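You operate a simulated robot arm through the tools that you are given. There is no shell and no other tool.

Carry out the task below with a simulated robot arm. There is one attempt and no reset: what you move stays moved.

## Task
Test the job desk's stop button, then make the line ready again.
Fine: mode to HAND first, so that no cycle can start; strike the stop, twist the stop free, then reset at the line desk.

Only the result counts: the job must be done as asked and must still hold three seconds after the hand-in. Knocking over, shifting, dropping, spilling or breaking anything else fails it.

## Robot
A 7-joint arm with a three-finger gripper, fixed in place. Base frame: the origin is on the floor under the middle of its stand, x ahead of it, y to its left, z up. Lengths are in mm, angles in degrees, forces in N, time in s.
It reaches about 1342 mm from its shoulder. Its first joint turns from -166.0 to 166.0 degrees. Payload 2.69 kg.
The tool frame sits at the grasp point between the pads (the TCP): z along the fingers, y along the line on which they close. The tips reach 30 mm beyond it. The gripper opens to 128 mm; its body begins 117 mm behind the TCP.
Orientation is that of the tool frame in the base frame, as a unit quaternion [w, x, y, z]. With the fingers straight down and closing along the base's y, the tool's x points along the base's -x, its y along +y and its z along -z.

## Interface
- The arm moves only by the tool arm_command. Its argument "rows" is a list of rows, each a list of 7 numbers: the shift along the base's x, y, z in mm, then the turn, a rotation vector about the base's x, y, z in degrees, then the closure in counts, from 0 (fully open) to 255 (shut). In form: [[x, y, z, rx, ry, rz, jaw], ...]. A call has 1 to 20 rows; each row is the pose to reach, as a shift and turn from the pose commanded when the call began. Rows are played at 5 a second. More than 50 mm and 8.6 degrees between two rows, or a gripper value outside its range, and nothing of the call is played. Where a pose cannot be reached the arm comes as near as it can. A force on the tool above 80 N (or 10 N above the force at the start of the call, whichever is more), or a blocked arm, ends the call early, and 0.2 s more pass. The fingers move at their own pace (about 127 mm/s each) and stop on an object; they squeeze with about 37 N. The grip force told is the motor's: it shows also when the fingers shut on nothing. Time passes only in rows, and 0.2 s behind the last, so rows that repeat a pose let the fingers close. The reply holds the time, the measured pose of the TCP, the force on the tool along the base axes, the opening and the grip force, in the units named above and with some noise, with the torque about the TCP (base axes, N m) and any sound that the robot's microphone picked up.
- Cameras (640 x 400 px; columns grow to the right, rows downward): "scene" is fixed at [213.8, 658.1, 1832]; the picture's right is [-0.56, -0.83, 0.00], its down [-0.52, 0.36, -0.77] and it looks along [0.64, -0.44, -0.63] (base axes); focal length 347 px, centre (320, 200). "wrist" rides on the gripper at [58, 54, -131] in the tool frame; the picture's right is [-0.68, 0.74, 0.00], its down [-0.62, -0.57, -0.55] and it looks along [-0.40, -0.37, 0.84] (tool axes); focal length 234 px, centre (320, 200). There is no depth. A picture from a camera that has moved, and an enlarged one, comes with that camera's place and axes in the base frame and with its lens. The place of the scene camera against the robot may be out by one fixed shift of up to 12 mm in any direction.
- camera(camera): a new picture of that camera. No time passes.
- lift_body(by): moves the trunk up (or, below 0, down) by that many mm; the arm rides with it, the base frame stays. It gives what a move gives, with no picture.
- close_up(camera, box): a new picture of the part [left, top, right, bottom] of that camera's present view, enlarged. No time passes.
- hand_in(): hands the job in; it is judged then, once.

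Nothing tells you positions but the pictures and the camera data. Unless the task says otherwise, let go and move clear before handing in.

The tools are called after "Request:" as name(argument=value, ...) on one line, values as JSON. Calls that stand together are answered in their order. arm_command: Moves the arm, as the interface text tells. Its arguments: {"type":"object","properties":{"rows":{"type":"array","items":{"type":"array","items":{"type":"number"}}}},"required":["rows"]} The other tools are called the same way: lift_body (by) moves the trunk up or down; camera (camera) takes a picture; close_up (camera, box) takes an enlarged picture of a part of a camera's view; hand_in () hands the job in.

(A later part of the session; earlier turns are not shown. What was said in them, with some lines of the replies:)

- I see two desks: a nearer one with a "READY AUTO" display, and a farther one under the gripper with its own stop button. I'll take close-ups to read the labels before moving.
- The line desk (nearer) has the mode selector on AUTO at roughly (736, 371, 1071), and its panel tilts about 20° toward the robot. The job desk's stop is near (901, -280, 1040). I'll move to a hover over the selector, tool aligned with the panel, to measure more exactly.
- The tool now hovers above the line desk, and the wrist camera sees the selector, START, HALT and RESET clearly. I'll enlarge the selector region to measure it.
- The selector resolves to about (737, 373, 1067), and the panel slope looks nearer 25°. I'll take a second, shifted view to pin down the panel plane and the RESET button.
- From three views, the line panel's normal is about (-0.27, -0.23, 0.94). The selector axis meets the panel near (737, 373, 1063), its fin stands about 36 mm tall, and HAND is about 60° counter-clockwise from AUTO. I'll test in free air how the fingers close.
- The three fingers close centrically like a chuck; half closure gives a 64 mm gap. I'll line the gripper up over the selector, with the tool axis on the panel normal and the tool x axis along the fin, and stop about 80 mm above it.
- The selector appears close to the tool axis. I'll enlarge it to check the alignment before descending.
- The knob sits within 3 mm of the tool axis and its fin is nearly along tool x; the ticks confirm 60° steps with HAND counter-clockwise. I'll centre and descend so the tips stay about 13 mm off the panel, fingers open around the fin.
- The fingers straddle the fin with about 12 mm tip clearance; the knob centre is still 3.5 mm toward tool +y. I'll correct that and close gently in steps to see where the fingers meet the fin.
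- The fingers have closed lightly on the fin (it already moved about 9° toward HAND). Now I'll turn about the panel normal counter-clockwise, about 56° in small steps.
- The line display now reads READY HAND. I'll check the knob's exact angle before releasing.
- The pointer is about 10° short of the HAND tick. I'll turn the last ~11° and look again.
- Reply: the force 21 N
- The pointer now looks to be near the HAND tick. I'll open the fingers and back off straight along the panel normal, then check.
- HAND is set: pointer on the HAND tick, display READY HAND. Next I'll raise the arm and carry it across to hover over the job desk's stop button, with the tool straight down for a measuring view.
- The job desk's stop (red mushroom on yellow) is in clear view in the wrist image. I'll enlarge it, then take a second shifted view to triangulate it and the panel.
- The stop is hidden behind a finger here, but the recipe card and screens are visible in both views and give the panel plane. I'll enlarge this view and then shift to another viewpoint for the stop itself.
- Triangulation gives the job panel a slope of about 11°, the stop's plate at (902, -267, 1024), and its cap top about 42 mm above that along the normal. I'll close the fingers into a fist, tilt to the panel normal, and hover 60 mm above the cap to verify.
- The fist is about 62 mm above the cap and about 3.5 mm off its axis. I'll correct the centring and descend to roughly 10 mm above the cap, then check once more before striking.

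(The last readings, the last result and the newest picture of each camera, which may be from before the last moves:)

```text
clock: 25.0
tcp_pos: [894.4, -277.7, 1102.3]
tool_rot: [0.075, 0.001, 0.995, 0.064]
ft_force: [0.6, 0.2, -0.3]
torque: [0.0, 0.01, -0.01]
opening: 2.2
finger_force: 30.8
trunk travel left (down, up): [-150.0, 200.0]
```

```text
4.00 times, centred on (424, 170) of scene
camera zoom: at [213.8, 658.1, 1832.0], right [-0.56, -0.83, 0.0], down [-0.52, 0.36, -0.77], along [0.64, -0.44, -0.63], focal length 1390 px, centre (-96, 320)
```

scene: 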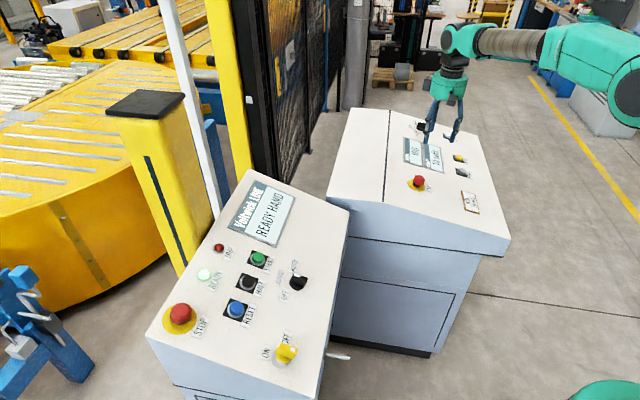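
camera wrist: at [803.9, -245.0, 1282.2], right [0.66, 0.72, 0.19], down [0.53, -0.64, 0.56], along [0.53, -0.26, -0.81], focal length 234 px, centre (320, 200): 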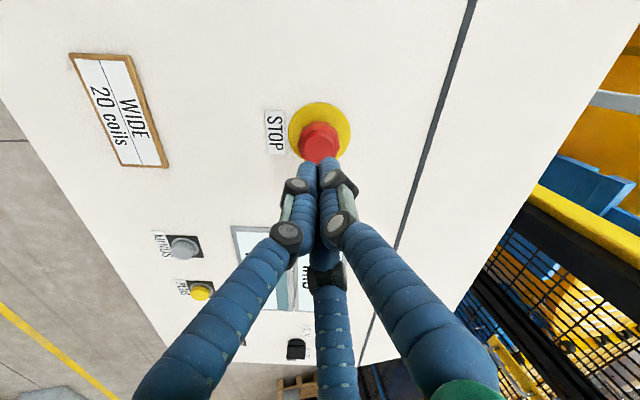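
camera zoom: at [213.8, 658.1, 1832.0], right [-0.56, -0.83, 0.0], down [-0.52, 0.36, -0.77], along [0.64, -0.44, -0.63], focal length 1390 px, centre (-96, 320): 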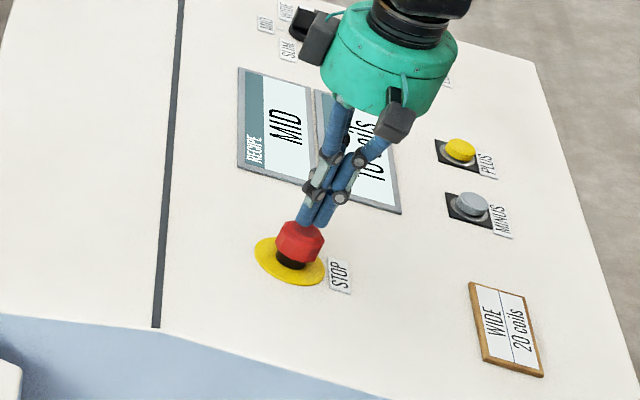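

Centred to about 1 mm, tips roughly 10 mm above the cap. Now I'll strike: press along the button's axis in small steps, relying on the force stop.

Request:
arm_command(rows=[[0.6, 0.5, -3.9, 0, 0, 0, 255], [1.2, 1.0, -7.8, 0, 0, 0, 255], [1.6, 1.4, -10.8, 0, 0, 0, 255], [2.1, 1.8, -13.7, 0, 0, 0, 255], [2.5, 2.2, -16.7, 0, 0, 0, 255], [2.9, 2.6, -19.6, 0, 0, 0, 255]])

Request:
close_up(camera="scene", box=[360, 120, 488, 220])

Request:
close_up(camera="scene", box=[180, 170, 340, 295])

```text
clock: 26.4
tcp_pos: [893.3, -275.5, 1082.5]
tool_rot: [0.074, -0.001, 0.995, 0.066]
ft_force: [-7.6, -1.1, 11.7]
torque: [0.23, 0.09, 0.1]
opening: 2.1
finger_force: 31.4
trunk travel left (down, up): [-150.0, 200.0]
```

```text
4.00 times, centred on (424, 170) of scene
camera zoom: at [213.8, 658.1, 1832.0], right [-0.56, -0.83, 0.0], down [-0.52, 0.36, -0.77], along [0.64, -0.44, -0.63], focal length 1390 px, centre (-96, 320)
```

zoom: 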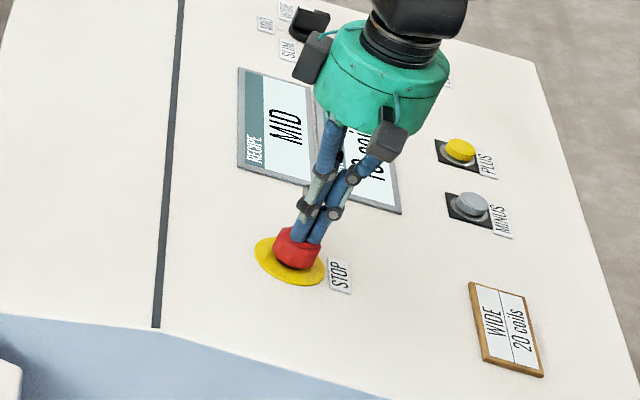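

```text
3.20 times, centred on (260, 232) of scene
camera zoom: at [213.8, 658.1, 1832.0], right [-0.56, -0.83, 0.0], down [-0.52, 0.36, -0.77], along [0.64, -0.44, -0.63], focal length 1112 px, centre (512, 96)
```

zoom: 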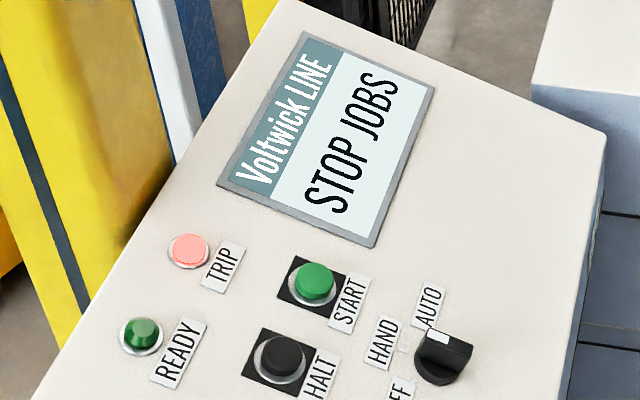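

The strike registered: display STOP JOBS, TRIP lit, READY out. I'll back off along the axis, open the fingers, and check that the button is latched down.

Request:
arm_command(rows=[[-1.5, -1.3, 9.8, 0, 0, 0, 255], [-4.4, -3.9, 29.4, 0, 0, 0, 255], [-8.1, -7.1, 53.9, 0, 0, 0, 255], [-11, -9.7, 73.5, 0, 0, 0, 200], [-11, -9.7, 73.5, 0, 0, 0, 120], [-11, -9.7, 73.5, 0, 0, 0, 100], [-11, -9.7, 73.5, 0, 0, 0, 100]])

Request:
camera(camera="wrist")

Request:
close_up(camera="wrist", box=[240, 80, 400, 200])

Request:
close_up(camera="scene", box=[360, 120, 488, 220])

Request:
close_up(camera="scene", box=[180, 170, 340, 295])

```text
clock: 28.0
tcp_pos: [887.1, -285.5, 1155.6]
tool_rot: [0.073, 0.001, 0.995, 0.065]
ft_force: [-0.3, -1.0, 0.2]
torque: [0.0, -0.01, -0.04]
opening: 77.9
finger_force: 0.1
trunk travel left (down, up): [-150.0, 200.0]
```

```text
taken
camera wrist: at [809.8, -249.4, 1282.2], right [0.66, 0.72, 0.19], down [0.53, -0.64, 0.56], along [0.53, -0.26, -0.81], focal length 234 px, centre (320, 200)
```

wrist: 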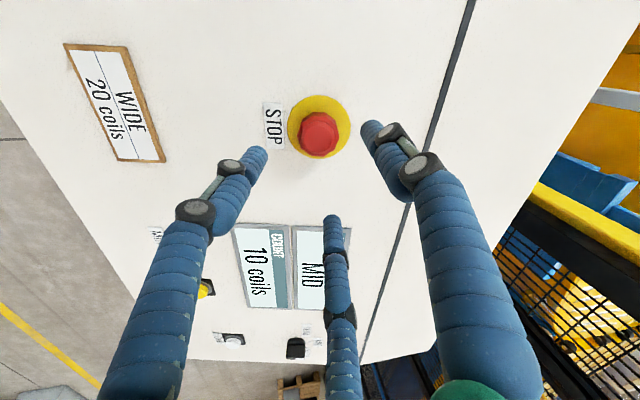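

```text
3.33 times, centred on (320, 140) of wrist
camera zoom: at [809.8, -249.4, 1282.2], right [0.66, 0.72, 0.19], down [0.53, -0.64, 0.56], along [0.53, -0.26, -0.81], focal length 781 px, centre (320, 400)
```

zoom: 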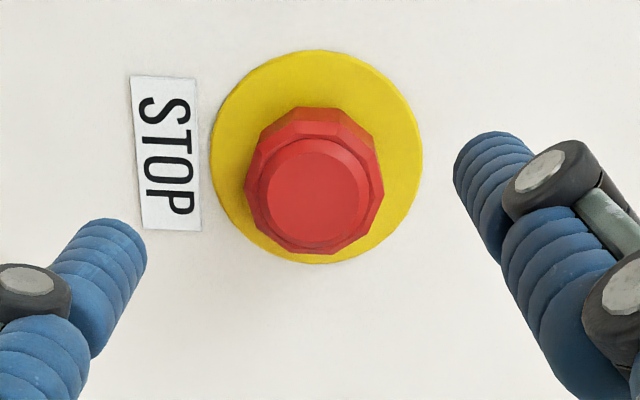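

```text
4.00 times, centred on (424, 170) of scene
camera zoom: at [213.8, 658.1, 1832.0], right [-0.56, -0.83, 0.0], down [-0.52, 0.36, -0.77], along [0.64, -0.44, -0.63], focal length 1390 px, centre (-96, 320)
```

zoom: 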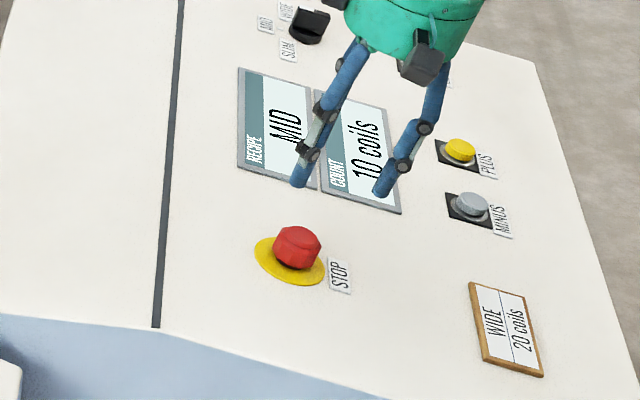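

```text
3.20 times, centred on (260, 232) of scene
camera zoom: at [213.8, 658.1, 1832.0], right [-0.56, -0.83, 0.0], down [-0.52, 0.36, -0.77], along [0.64, -0.44, -0.63], focal length 1112 px, centre (512, 96)
```

zoom: 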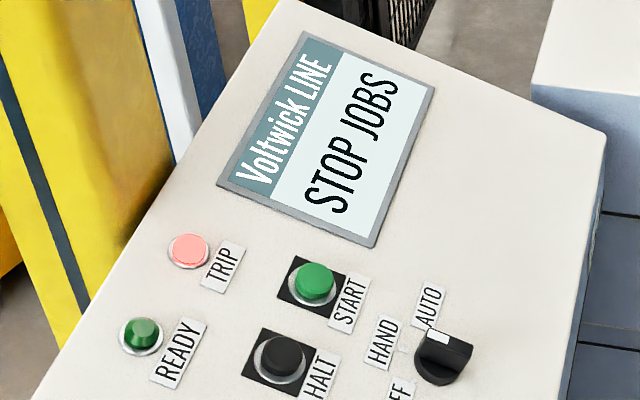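

The button is latched down. I'll look closely at the cap for a twist-direction mark before gripping it.

Request:
close_up(camera="wrist", box=[280, 95, 360, 165])

Request:
close_up(camera="scene", box=[400, 160, 450, 200])

```text
5.71 times, centred on (320, 130) of wrist
camera zoom: at [809.8, -249.4, 1282.2], right [0.66, 0.72, 0.19], down [0.53, -0.64, 0.56], along [0.53, -0.26, -0.81], focal length 1338 px, centre (320, 600)
```

zoom: 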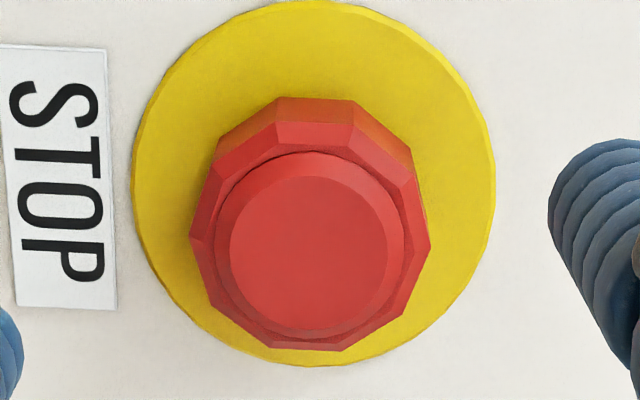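

```text
10.00 times, centred on (425, 180) of scene
camera zoom: at [213.8, 658.1, 1832.0], right [-0.56, -0.83, 0.0], down [-0.52, 0.36, -0.77], along [0.64, -0.44, -0.63], focal length 3474 px, centre (-730, 400)
```

zoom: 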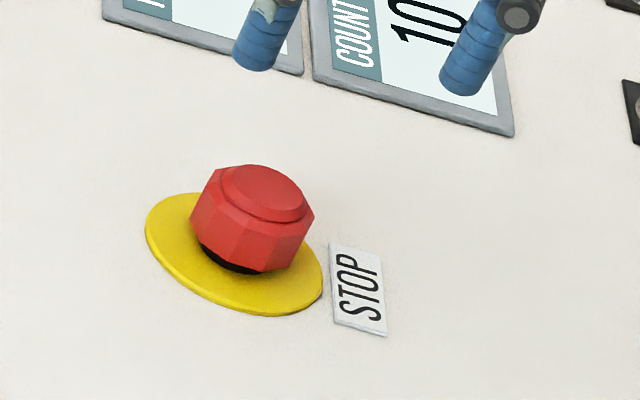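

No direction mark, so I'll use the standard clockwise twist. First I'll centre over the cap and descend with fingers open around it, tips about 13 mm above the yellow plate.

Request:
arm_command(rows=[[-2.5, 1.1, -0.2, 0, 0, 0, 100], [0.4, 3.7, -19.8, 0, 0, 0, 100], [3.4, 6.3, -39.4, 0, 0, 0, 100], [6.0, 8.6, -57.1, 0, 0, 0, 100], [8.2, 10.5, -71.8, 0, 0, 0, 100], [9.7, 11.8, -81.6, 0, 0, 0, 100], [10.9, 12.9, -89.4, 0, 0, 0, 100], [10.9, 12.9, -89.4, 0, 0, 0, 100]])

Request:
camera(camera="wrist")

Request:
close_up(camera="wrist", box=[240, 110, 400, 230])

Request:
close_up(camera="scene", box=[376, 130, 472, 205])

```text
clock: 29.8
tcp_pos: [897.4, -271.8, 1067.4]
tool_rot: [0.073, 0.001, 0.995, 0.064]
ft_force: [-0.3, 0.6, -0.9]
torque: [0.03, 0.03, 0.0]
opening: 77.8
finger_force: 0.0
trunk travel left (down, up): [-150.0, 200.0]
```

```text
taken
camera wrist: at [819.7, -235.9, 1193.0], right [0.66, 0.72, 0.19], down [0.53, -0.64, 0.56], along [0.53, -0.26, -0.81], focal length 234 px, centre (320, 200)
```

wrist: 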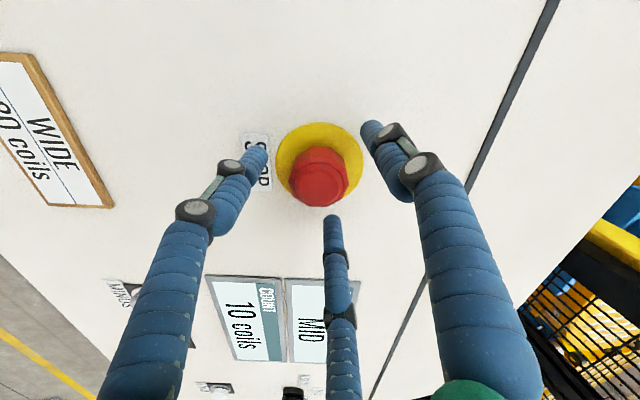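

```text
3.33 times, centred on (320, 170) of wrist
camera zoom: at [819.7, -235.9, 1193.0], right [0.66, 0.72, 0.19], down [0.53, -0.64, 0.56], along [0.53, -0.26, -0.81], focal length 781 px, centre (320, 300)
```

zoom: 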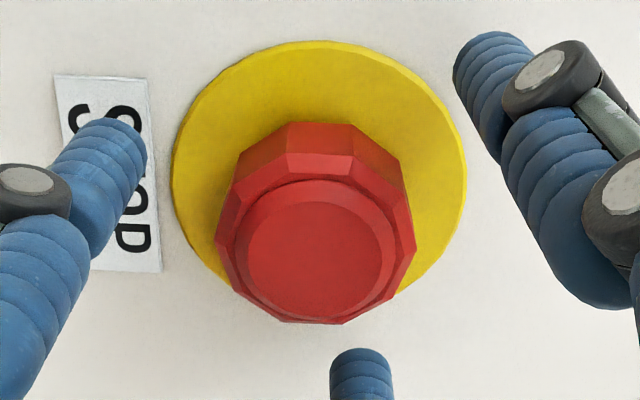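

```text
5.33 times, centred on (424, 168) of scene
camera zoom: at [213.8, 658.1, 1832.0], right [-0.56, -0.83, 0.0], down [-0.52, 0.36, -0.77], along [0.64, -0.44, -0.63], focal length 1853 px, centre (-235, 373)
```

zoom: 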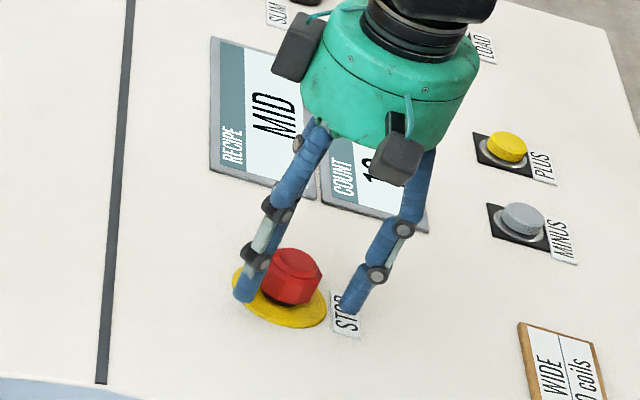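

The fingers surround the cap, centred within about 1 mm. I'll close the grip on it and check contact.

Request:
arm_command(rows=[[0, 0, 0, 0, 0, 0, 150], [0, 0, 0, 0, 0, 0, 175], [0, 0, 0, 0, 0, 0, 200], [0, 0, 0, 0, 0, 0, 255], [0, 0, 0, 0, 0, 0, 255], [0, 0, 0, 0, 0, 0, 255]])

Request:
close_up(camera="wrist", box=[240, 110, 400, 230])

```text
clock: 31.2
tcp_pos: [899.0, -273.9, 1067.4]
tool_rot: [0.074, 0.0, 0.995, 0.064]
ft_force: [13.9, -21.3, 0.3]
torque: [-0.73, -0.37, -0.14]
opening: 41.8
finger_force: 45.2
trunk travel left (down, up): [-150.0, 200.0]
```

```text
3.33 times, centred on (320, 170) of wrist
camera zoom: at [820.5, -237.7, 1192.9], right [0.66, 0.72, 0.19], down [0.53, -0.64, 0.56], along [0.53, -0.27, -0.81], focal length 781 px, centre (320, 300)
```

zoom: 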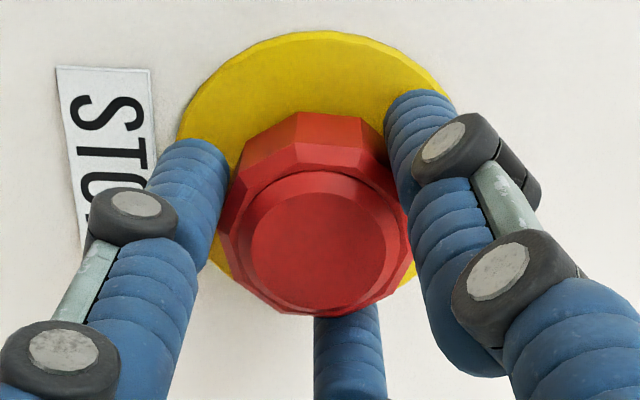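

The cap is gripped firmly at about 42 mm. Now I'll relieve the small side load and twist clockwise in steps of about 5.5°, up to 44°.

Request:
arm_command(rows=[[1, -1.3, 0, 0.4, 0.35, -2.7, 255], [1.5, -2, 0, 1.2, 1.06, -8.1, 255], [1.5, -2, 0, 2.0, 1.76, -13.4, 255], [1.5, -2, 0, 2.8, 2.46, -18.7, 255], [1.5, -2, 0, 3.6, 3.17, -24.1, 255], [1.5, -2, 0, 4.4, 3.87, -29.4, 255], [1.5, -2, 0, 5.2, 4.57, -34.7, 255], [1.5, -2, 0, 6.0, 5.28, -40.1, 255], [1.5, -2, 0, 6.5, 5.7, -43.2, 255], [1.5, -2, 0, 6.5, 5.7, -43.2, 255]])

Request:
close_up(camera="wrist", box=[240, 110, 400, 230])

Request:
close_up(camera="scene", box=[376, 130, 472, 205])

Request:
close_up(camera="scene", box=[180, 170, 340, 295])

```text
clock: 33.4
tcp_pos: [896.8, -275.1, 1070.8]
tool_rot: [0.047, 0.374, 0.922, 0.088]
ft_force: [11.0, -11.9, 42.1]
torque: [0.06, -0.61, 0.24]
opening: 41.9
finger_force: 44.8
trunk travel left (down, up): [-150.0, 200.0]
```

```text
3.33 times, centred on (320, 170) of wrist
camera zoom: at [872.5, -213.6, 1207.2], right [0.99, 0.05, 0.16], down [-0.03, -0.9, 0.44], along [0.16, -0.44, -0.89], focal length 781 px, centre (320, 300)
```

zoom: 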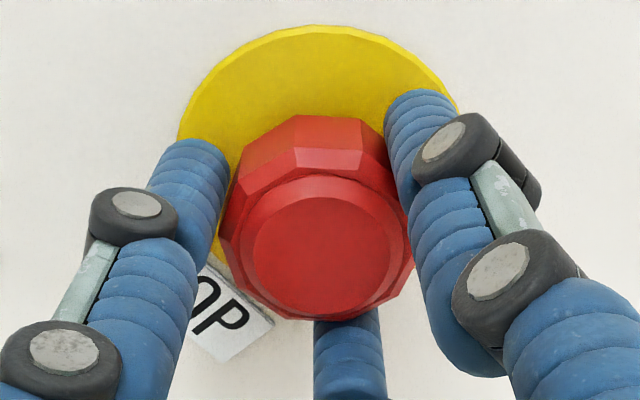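

```text
5.33 times, centred on (424, 168) of scene
camera zoom: at [213.8, 658.1, 1832.0], right [-0.56, -0.83, 0.0], down [-0.52, 0.36, -0.77], along [0.64, -0.44, -0.63], focal length 1853 px, centre (-235, 373)
```

zoom: 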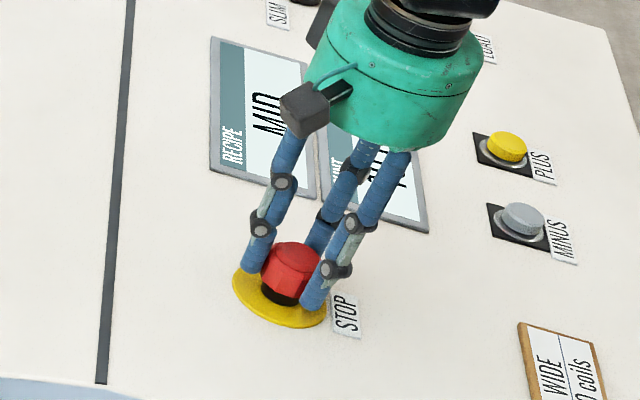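

```text
3.20 times, centred on (260, 232) of scene
camera zoom: at [213.8, 658.1, 1832.0], right [-0.56, -0.83, 0.0], down [-0.52, 0.36, -0.77], along [0.64, -0.44, -0.63], focal length 1112 px, centre (512, 96)
```

zoom: 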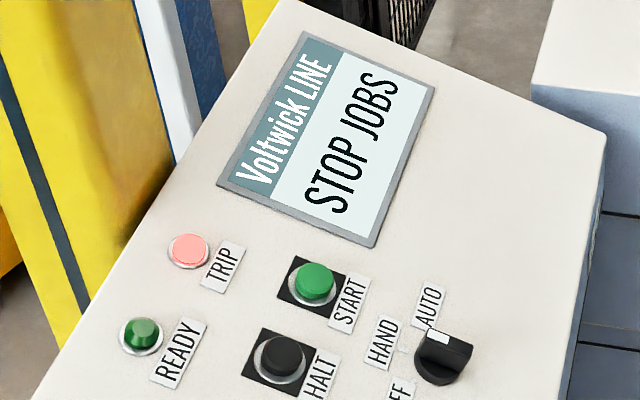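

An upward force of about 42 N now pushes on the fingers and the cap has risen slightly, so the latch has let go and the grip is what holds it down. I'll open the fingers to let it spring up, then back off.

Request:
arm_command(rows=[[-0.6, -0.5, 4, 0, 0, 0, 255], [-1.2, -1.0, 7.8, 0, 0, 0, 255], [-1.2, -1.0, 7.8, 0, 0, 0, 200], [-1.2, -1.0, 7.8, 0, 0, 0, 120], [-1.2, -1.0, 7.8, 0, 0, 0, 90], [-1.2, -1.0, 7.8, 0, 0, 0, 90], [-3, -2.6, 20, 0, 0, 0, 90], [-6, -5.3, 40, 0, 0, 0, 90], [-10.5, -9.2, 70, 0, 0, 0, 90], [-15, -13.2, 100, 0, 0, 0, 90], [-15, -13.2, 100, 0, 0, 0, 90]])

Request:
camera(camera="wrist")

Request:
close_up(camera="scene", box=[376, 130, 472, 205])

Request:
close_up(camera="scene", box=[180, 170, 340, 295])

```text
clock: 35.8
tcp_pos: [883.0, -288.3, 1165.5]
tool_rot: [0.043, 0.374, 0.922, 0.088]
ft_force: [-0.8, -0.6, 0.6]
torque: [0.0, -0.03, -0.03]
opening: 82.7
finger_force: 0.0
trunk travel left (down, up): [-150.0, 200.0]
```

```text
taken
camera wrist: at [858.7, -226.3, 1302.4], right [0.99, 0.05, 0.15], down [-0.02, -0.9, 0.44], along [0.16, -0.43, -0.89], focal length 234 px, centre (320, 200)
```

wrist: 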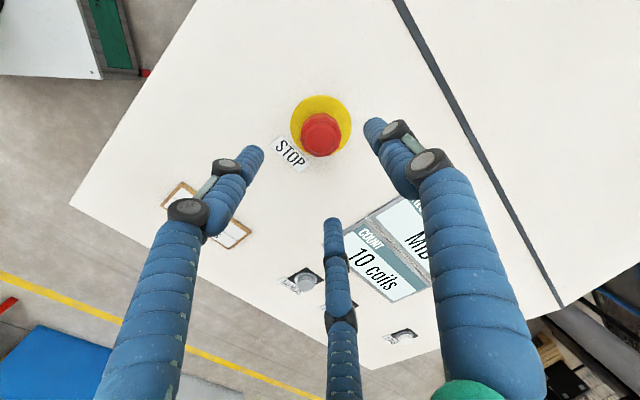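

```text
5.33 times, centred on (424, 168) of scene
camera zoom: at [213.8, 658.1, 1832.0], right [-0.56, -0.83, 0.0], down [-0.52, 0.36, -0.77], along [0.64, -0.44, -0.63], focal length 1853 px, centre (-235, 373)
```

zoom: 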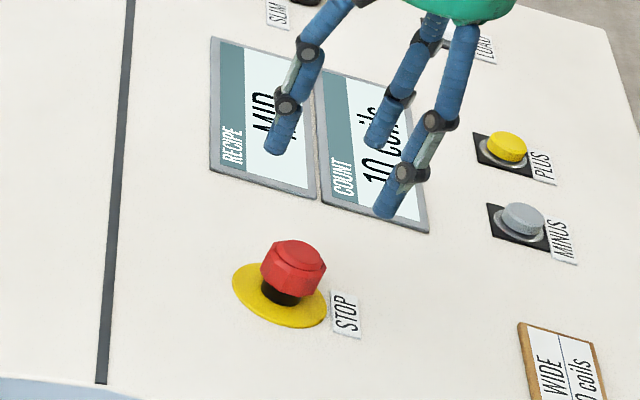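

```text
3.20 times, centred on (260, 232) of scene
camera zoom: at [213.8, 658.1, 1832.0], right [-0.56, -0.83, 0.0], down [-0.52, 0.36, -0.77], along [0.64, -0.44, -0.63], focal length 1112 px, centre (512, 96)
```

zoom: 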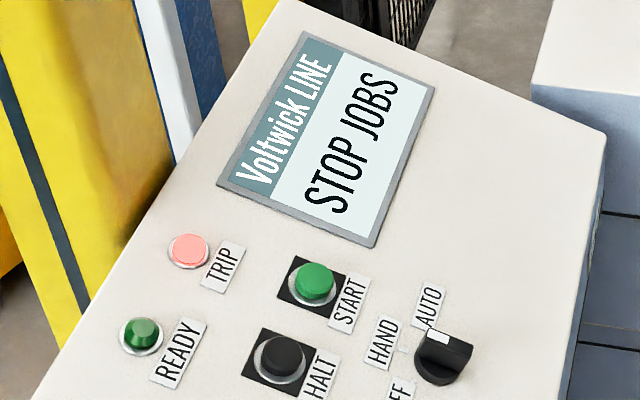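

The cap looks raised again with its black stem showing. I'll compare it at the same magnification as when it was latched.

Request:
close_up(camera="scene", box=[400, 160, 450, 200])

Request:
close_up(camera="wrist", box=[280, 85, 360, 165])

```text
10.00 times, centred on (425, 180) of scene
camera zoom: at [213.8, 658.1, 1832.0], right [-0.56, -0.83, 0.0], down [-0.52, 0.36, -0.77], along [0.64, -0.44, -0.63], focal length 3474 px, centre (-730, 400)
```

zoom: 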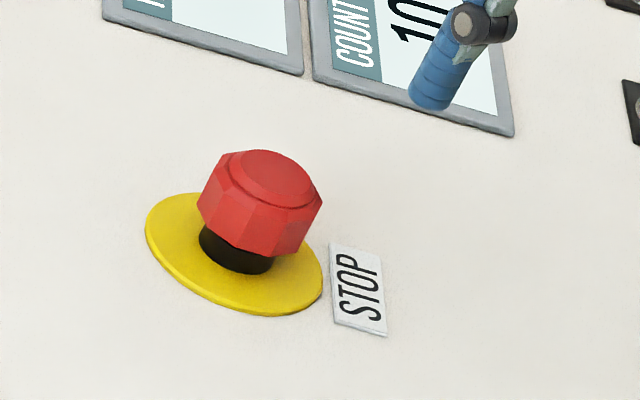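

```text
5.00 times, centred on (320, 125) of wrist
camera zoom: at [858.7, -226.3, 1302.4], right [0.99, 0.05, 0.15], down [-0.02, -0.9, 0.44], along [0.16, -0.43, -0.89], focal length 1171 px, centre (320, 575)
```

zoom: 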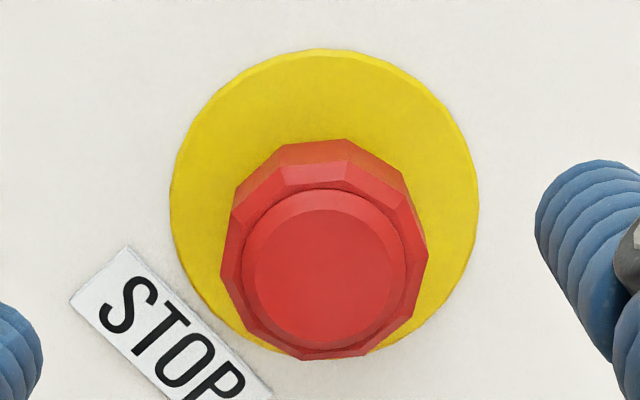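

The stop is free and back at its original height, so only the reset remains. I'll raise the arm, close the fingers, and travel back to hover over the line desk's blue RESET button, in two legs.

Request:
arm_command(rows=[[-12, 10, 20, 0, 0, 0, 90], [-26, 35, 40, 0, 0, 0, 90], [-40, 65, 60, 0, 0, 0, 90], [-54, 98, 80, 0, 0, 0, 90], [-68, 132, 100, 0, -1, 2, 120], [-82, 167, 115, 0, -2, 5, 160], [-96, 203, 125, 0, -3, 9, 200], [-110, 239, 132, -0.5, -4, 13, 255], [-122, 275, 132, -0.8, -5, 17, 255], [-134, 311, 132, -1.2, -6.5, 20, 255], [-144, 347, 132, -1.6, -7.5, 21.3, 255], [-150, 380, 132, -1.64, -7.46, 21.27, 255], [-150, 380, 132, -1.64, -7.46, 21.27, 255]])

Request:
camera(camera="scene")

```text
clock: 38.6
tcp_pos: [733.9, 92.3, 1297.0]
tool_rot: [0.09, 0.19, 0.972, 0.105]
ft_force: [-0.8, 0.1, 0.0]
torque: [-0.03, 0.02, 0.01]
opening: 1.9
finger_force: 31.2
trunk travel left (down, up): [-150.0, 200.0]
```

```text
taken
```

scene: 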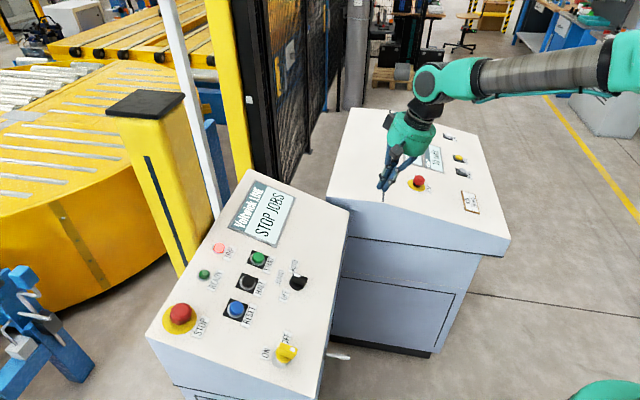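

Over the gap between the desks, all clear. Now the second leg to the hover about 130 mm above the panel at RESET.

Request:
arm_command(rows=[[-2.8, 35.3, 0, -0.13, -0.63, 1.76, 255], [-5.6, 70.6, 0, -0.26, -1.26, 3.53, 255], [-8.4, 105.9, 0, -0.4, -1.88, 5.29, 255], [-11.1, 141.2, 0, -0.53, -2.51, 7.05, 255], [-13.9, 176.5, 0, -0.66, -3.14, 8.81, 255], [-16.7, 211.8, 0, -0.79, -3.77, 10.58, 255], [-19.5, 247, 0, -0.92, -4.39, 12.34, 255], [-22.3, 282.3, 0, -1.05, -5.02, 14.1, 255], [-25.1, 317.6, -15, -1.19, -5.65, 15.86, 255], [-27.8, 352.9, -35, -1.32, -6.28, 17.63, 255], [-30.6, 388.2, -52, -1.45, -6.9, 19.39, 255], [-33.4, 423.5, -70.4, -1.58, -7.53, 21.15, 255], [-33.4, 423.5, -70.4, -1.58, -7.53, 21.15, 255]])

Request:
camera(camera="wrist")

Request:
camera(camera="scene")

```text
clock: 41.4
tcp_pos: [700.3, 517.4, 1227.7]
tool_rot: [0.136, 0.0, 0.984, 0.118]
ft_force: [1.1, 0.6, 0.5]
torque: [-0.05, -0.01, 0.01]
opening: 2.0
finger_force: 31.7
trunk travel left (down, up): [-150.0, 200.0]
```

```text
taken
camera wrist: at [606.9, 539.4, 1347.0], right [0.63, 0.69, 0.35], down [0.46, -0.7, 0.55], along [0.63, -0.18, -0.76], focal length 234 px, centre (320, 200)
```

wrist: 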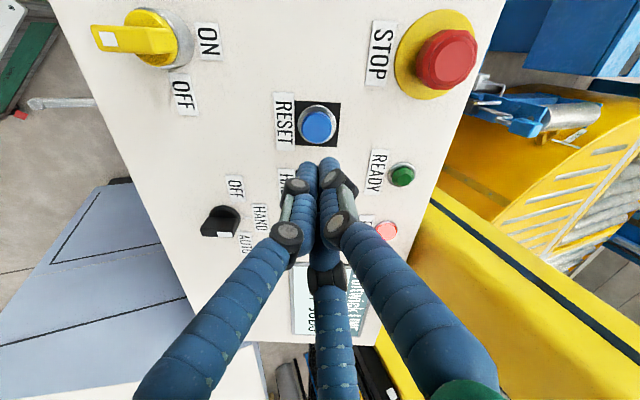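

```text
taken
```

scene: 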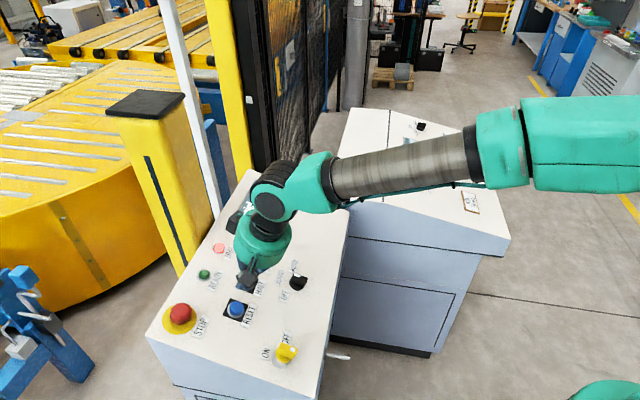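

Request:
close_up(camera="wrist", box=[260, 80, 380, 170])

```text
4.44 times, centred on (320, 125) of wrist
camera zoom: at [606.9, 539.4, 1347.0], right [0.63, 0.69, 0.35], down [0.46, -0.7, 0.55], along [0.63, -0.18, -0.76], focal length 1041 px, centre (320, 533)
```

zoom: 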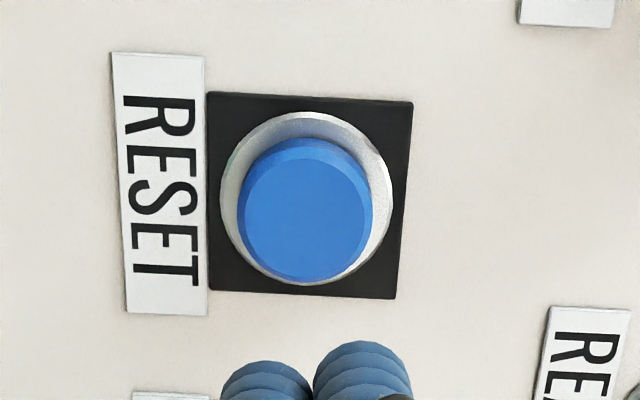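

RESET sits about 10 mm off the tool axis, cap top roughly 80 mm below the tips. I'll centre on it, descend to about 15 mm above the cap, and check again.

Request:
arm_command(rows=[[-9, 4.4, -1.4, 0, 0, 0, 255], [-4.7, 8.2, -16.4, 0, 0, 0, 255], [-0.4, 11.9, -31.4, 0, 0, 0, 255], [3.9, 15.7, -46.8, 0, 0, 0, 255], [8.3, 19.5, -62.2, 0, 0, 0, 255], [8.3, 19.5, -62.2, 0, 0, 0, 255]])

Request:
close_up(camera="wrist", box=[240, 90, 400, 210])

Request:
close_up(camera="scene", box=[180, 240, 308, 340])

```text
clock: 42.8
tcp_pos: [706.1, 533.8, 1166.0]
tool_rot: [0.137, 0.0, 0.983, 0.118]
ft_force: [0.6, -0.1, -0.2]
torque: [-0.03, 0.0, 0.01]
opening: 2.0
finger_force: 31.8
trunk travel left (down, up): [-150.0, 200.0]
```

```text
3.33 times, centred on (320, 150) of wrist
camera zoom: at [612.9, 558.0, 1283.9], right [0.63, 0.69, 0.35], down [0.46, -0.7, 0.55], along [0.63, -0.18, -0.76], focal length 781 px, centre (320, 367)
```

zoom: 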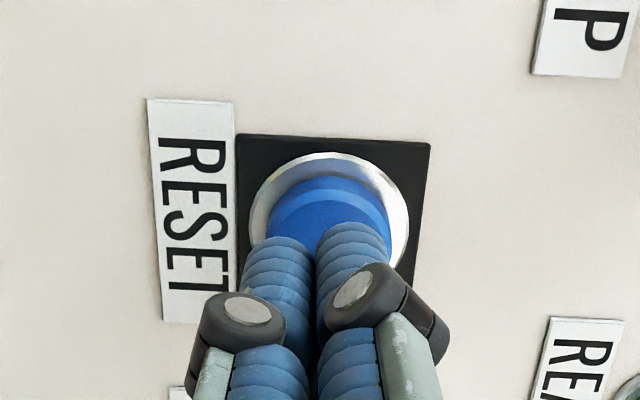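

```text
4.00 times, centred on (244, 290) of scene
camera zoom: at [213.8, 658.1, 1832.0], right [-0.56, -0.83, 0.0], down [-0.52, 0.36, -0.77], along [0.64, -0.44, -0.63], focal length 1390 px, centre (624, -160)
```

zoom: 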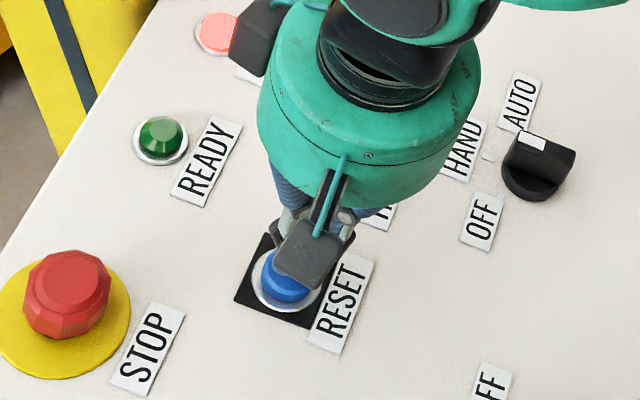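

The fist is above RESET but about 4 mm off its axis. I'll correct that and press slowly along the normal, then read the display.

Request:
arm_command(rows=[[3.8, -0.3, 1, 0, 0, 0, 255], [5.4, 1.1, -4.6, 0, 0, 0, 255], [6.7, 2.3, -9.3, 0, 0, 0, 255], [7.5, 3.0, -12.1, 0, 0, 0, 255], [8.1, 3.4, -14.0, 0, 0, 0, 255], [8.6, 3.9, -15.8, 0, 0, 0, 255], [9.1, 4.4, -17.7, 0, 0, 0, 255], [9.4, 4.6, -18.6, 0, 0, 0, 255]])

Request:
close_up(camera="wrist", box=[240, 90, 400, 210])

Request:
camera(camera="scene")

Request:
close_up(camera="scene", box=[180, 170, 340, 295])

```text
clock: 44.6
tcp_pos: [718.5, 538.9, 1147.4]
tool_rot: [0.137, -0.001, 0.983, 0.119]
ft_force: [-0.2, 0.2, 2.8]
torque: [0.1, 0.0, 0.0]
opening: 2.2
finger_force: 31.1
trunk travel left (down, up): [-150.0, 200.0]
```

```text
3.33 times, centred on (320, 150) of wrist
camera zoom: at [624.3, 562.7, 1266.2], right [0.63, 0.69, 0.35], down [0.46, -0.7, 0.55], along [0.63, -0.18, -0.76], focal length 781 px, centre (320, 367)
```

zoom: 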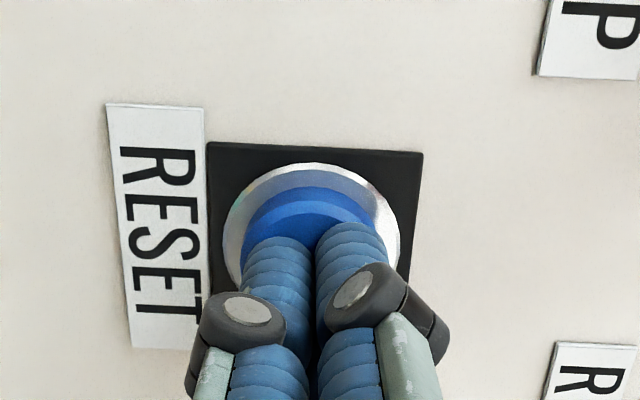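

```text
taken
```

scene: 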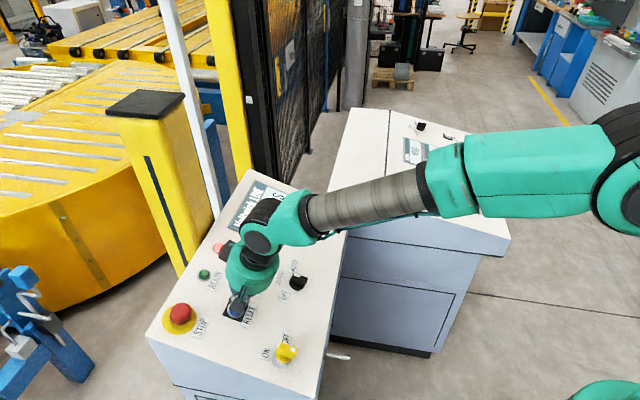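

```text
3.20 times, centred on (260, 232) of scene
camera zoom: at [213.8, 658.1, 1832.0], right [-0.56, -0.83, 0.0], down [-0.52, 0.36, -0.77], along [0.64, -0.44, -0.63], focal length 1112 px, centre (512, 96)
```

zoom: 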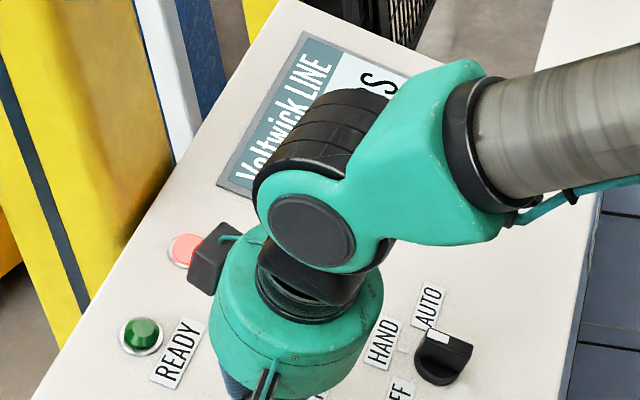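

The fist has only just met the cap (about 3 N) and TRIP is still lit. I'll press a few millimetres further.

Request:
arm_command(rows=[[0.4, 0.35, -1.4, 0, 0, 0, 255], [0.8, 0.7, -2.8, 0, 0, 0, 255], [1.2, 1.05, -4.2, 0, 0, 0, 255], [1.6, 1.4, -5.6, 0, 0, 0, 255], [1.6, 1.4, -5.6, 0, 0, 0, 255]])

Request:
close_up(camera="scene", box=[180, 170, 340, 295])

Request:
close_up(camera="wrist", box=[240, 90, 400, 210])

```text
clock: 45.8
tcp_pos: [718.5, 539.9, 1142.9]
tool_rot: [0.137, -0.001, 0.983, 0.119]
ft_force: [-2.0, -1.4, 7.8]
torque: [0.08, 0.04, 0.06]
opening: 5.9
finger_force: 31.2
trunk travel left (down, up): [-150.0, 200.0]
heard: click
```

```text
3.20 times, centred on (260, 232) of scene
camera zoom: at [213.8, 658.1, 1832.0], right [-0.56, -0.83, 0.0], down [-0.52, 0.36, -0.77], along [0.64, -0.44, -0.63], focal length 1112 px, centre (512, 96)
```

zoom: 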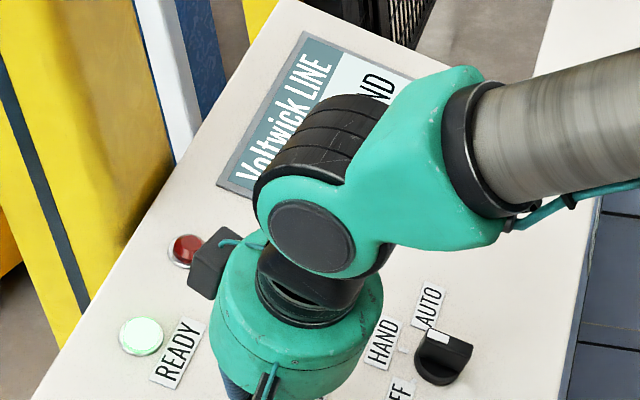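

```text
3.33 times, centred on (320, 150) of wrist
camera zoom: at [624.6, 563.2, 1262.2], right [0.63, 0.69, 0.36], down [0.46, -0.7, 0.55], along [0.63, -0.18, -0.76], focal length 781 px, centre (320, 367)
```

zoom: 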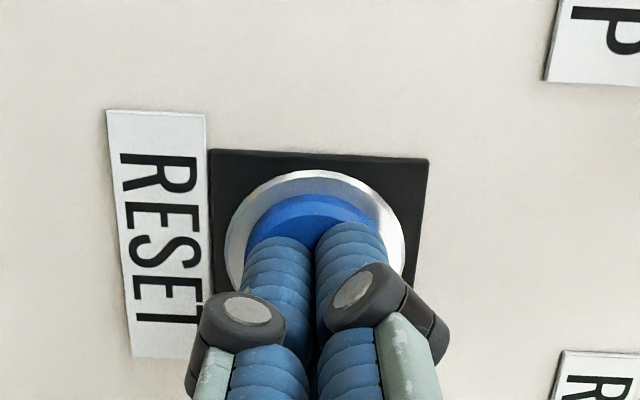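

A click was heard: TRIP is out, READY is lit, and the display ends in "...ND" (READY HAND). I'll back off along the normal, clear of the desk, and verify everything.

Request:
arm_command(rows=[[-1.6, -1.4, 5.6, 0, 0, 0, 255], [-4, -3.5, 14, 0, 0, 0, 255], [-9.3, -8.2, 32.7, 0, 0, 0, 255], [-17.3, -15.2, 60.8, 0, 0, 0, 255], [-26.6, -23.3, 93.5, 0, 0, 0, 255], [-37.2, -32.7, 130.9, 0, 0, 0, 255], [-60, -65, 150, 0, 0, 0, 200], [-80, -105, 160, 0, 0, 0, 120], [-100, -145, 170, 0, 0, 0, 60], [-120, -185, 180, 0, 0, 0, 0], [-130, -225, 190, 0, 0, 0, 0], [-130, -225, 190, 0, 0, 0, 0]])

Request:
camera(camera="scene")

Request:
close_up(camera="scene", box=[180, 170, 340, 295])

Request:
close_up(camera="scene", box=[140, 260, 332, 390])

Request:
close_up(camera="scene", box=[360, 110, 520, 220])

```text
clock: 48.4
tcp_pos: [587.7, 315.9, 1334.3]
tool_rot: [0.137, 0.0, 0.983, 0.12]
ft_force: [-0.7, 0.5, 0.0]
torque: [0.04, -0.04, 0.0]
opening: 127.9
finger_force: 0.1
trunk travel left (down, up): [-150.0, 200.0]
```

```text
taken
```

scene: 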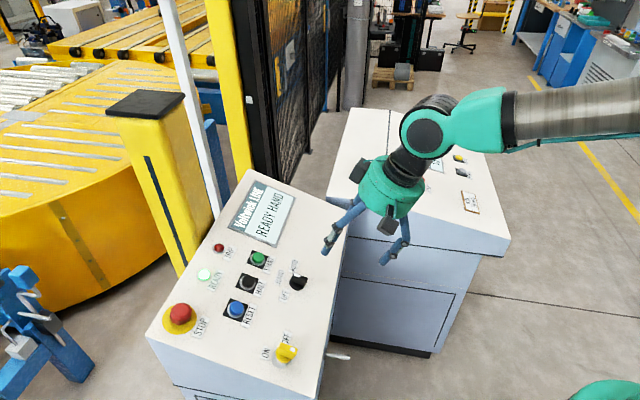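

```text
3.20 times, centred on (260, 232) of scene
camera zoom: at [213.8, 658.1, 1832.0], right [-0.56, -0.83, 0.0], down [-0.52, 0.36, -0.77], along [0.64, -0.44, -0.63], focal length 1112 px, centre (512, 96)
```

zoom: 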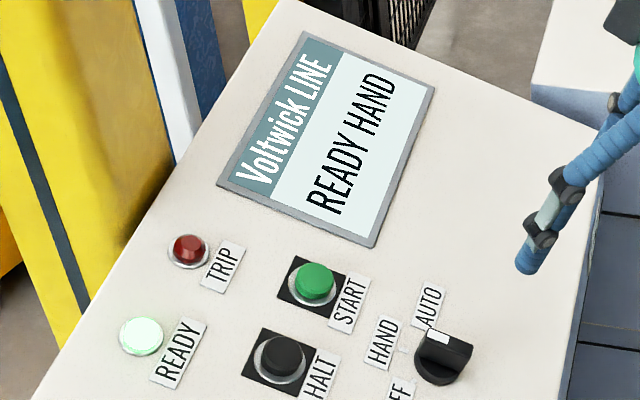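

```text
3.08 times, centred on (236, 325) of scene
camera zoom: at [213.8, 658.1, 1832.0], right [-0.56, -0.83, 0.0], down [-0.52, 0.36, -0.77], along [0.64, -0.44, -0.63], focal length 1069 px, centre (578, -185)
```

zoom: 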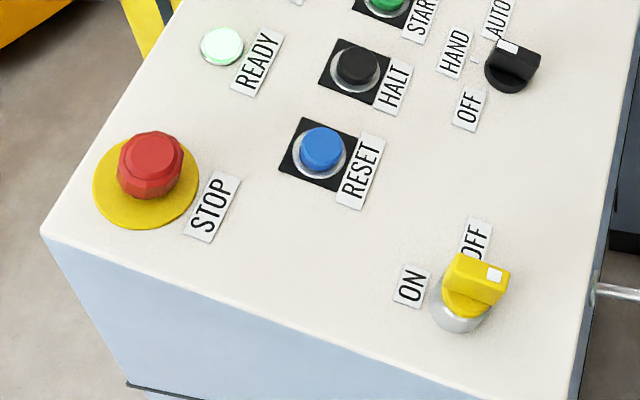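

```text
3.64 times, centred on (440, 165) of scene
camera zoom: at [213.8, 658.1, 1832.0], right [-0.56, -0.83, 0.0], down [-0.52, 0.36, -0.77], along [0.64, -0.44, -0.63], focal length 1263 px, centre (-116, 327)
```

zoom: 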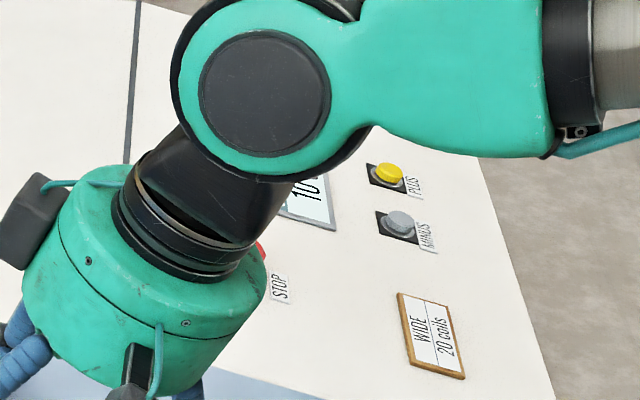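

The line display reads READY HAND, READY is lit, TRIP is out, and the arm is clear of both desks with the fingers open. The steps you listed are done and the mode stays in HAND as you set it, so I'm handing in.

Request:
hand_in()

```text
The job is handed in.
```

I tested the job desk's stop button and the line is ready again. I have handed the job in, but no verdict came back.

1. **Mode:** I turned the line desk selector from AUTO to HAND first, and the display changed to READY HAND.
2. **Stop struck:** I pressed the job desk stop and it latched. The line display showed STOP JOBS, TRIP lit and READY went out.
3. **Stop freed:** I twisted the cap clockwise and it sprang back to its original height.
4. **Reset:** I pressed RESET at the line desk and heard it click. TRIP went out, READY lit and the display returned to READY HAND.

I left the mode in HAND, since your steps did not include going back to AUTO. The arm is clear of both desks with its fingers open, and I saw nothing else moved or knocked. At my last look, the arm hid part of the job desk, including its stop cap.
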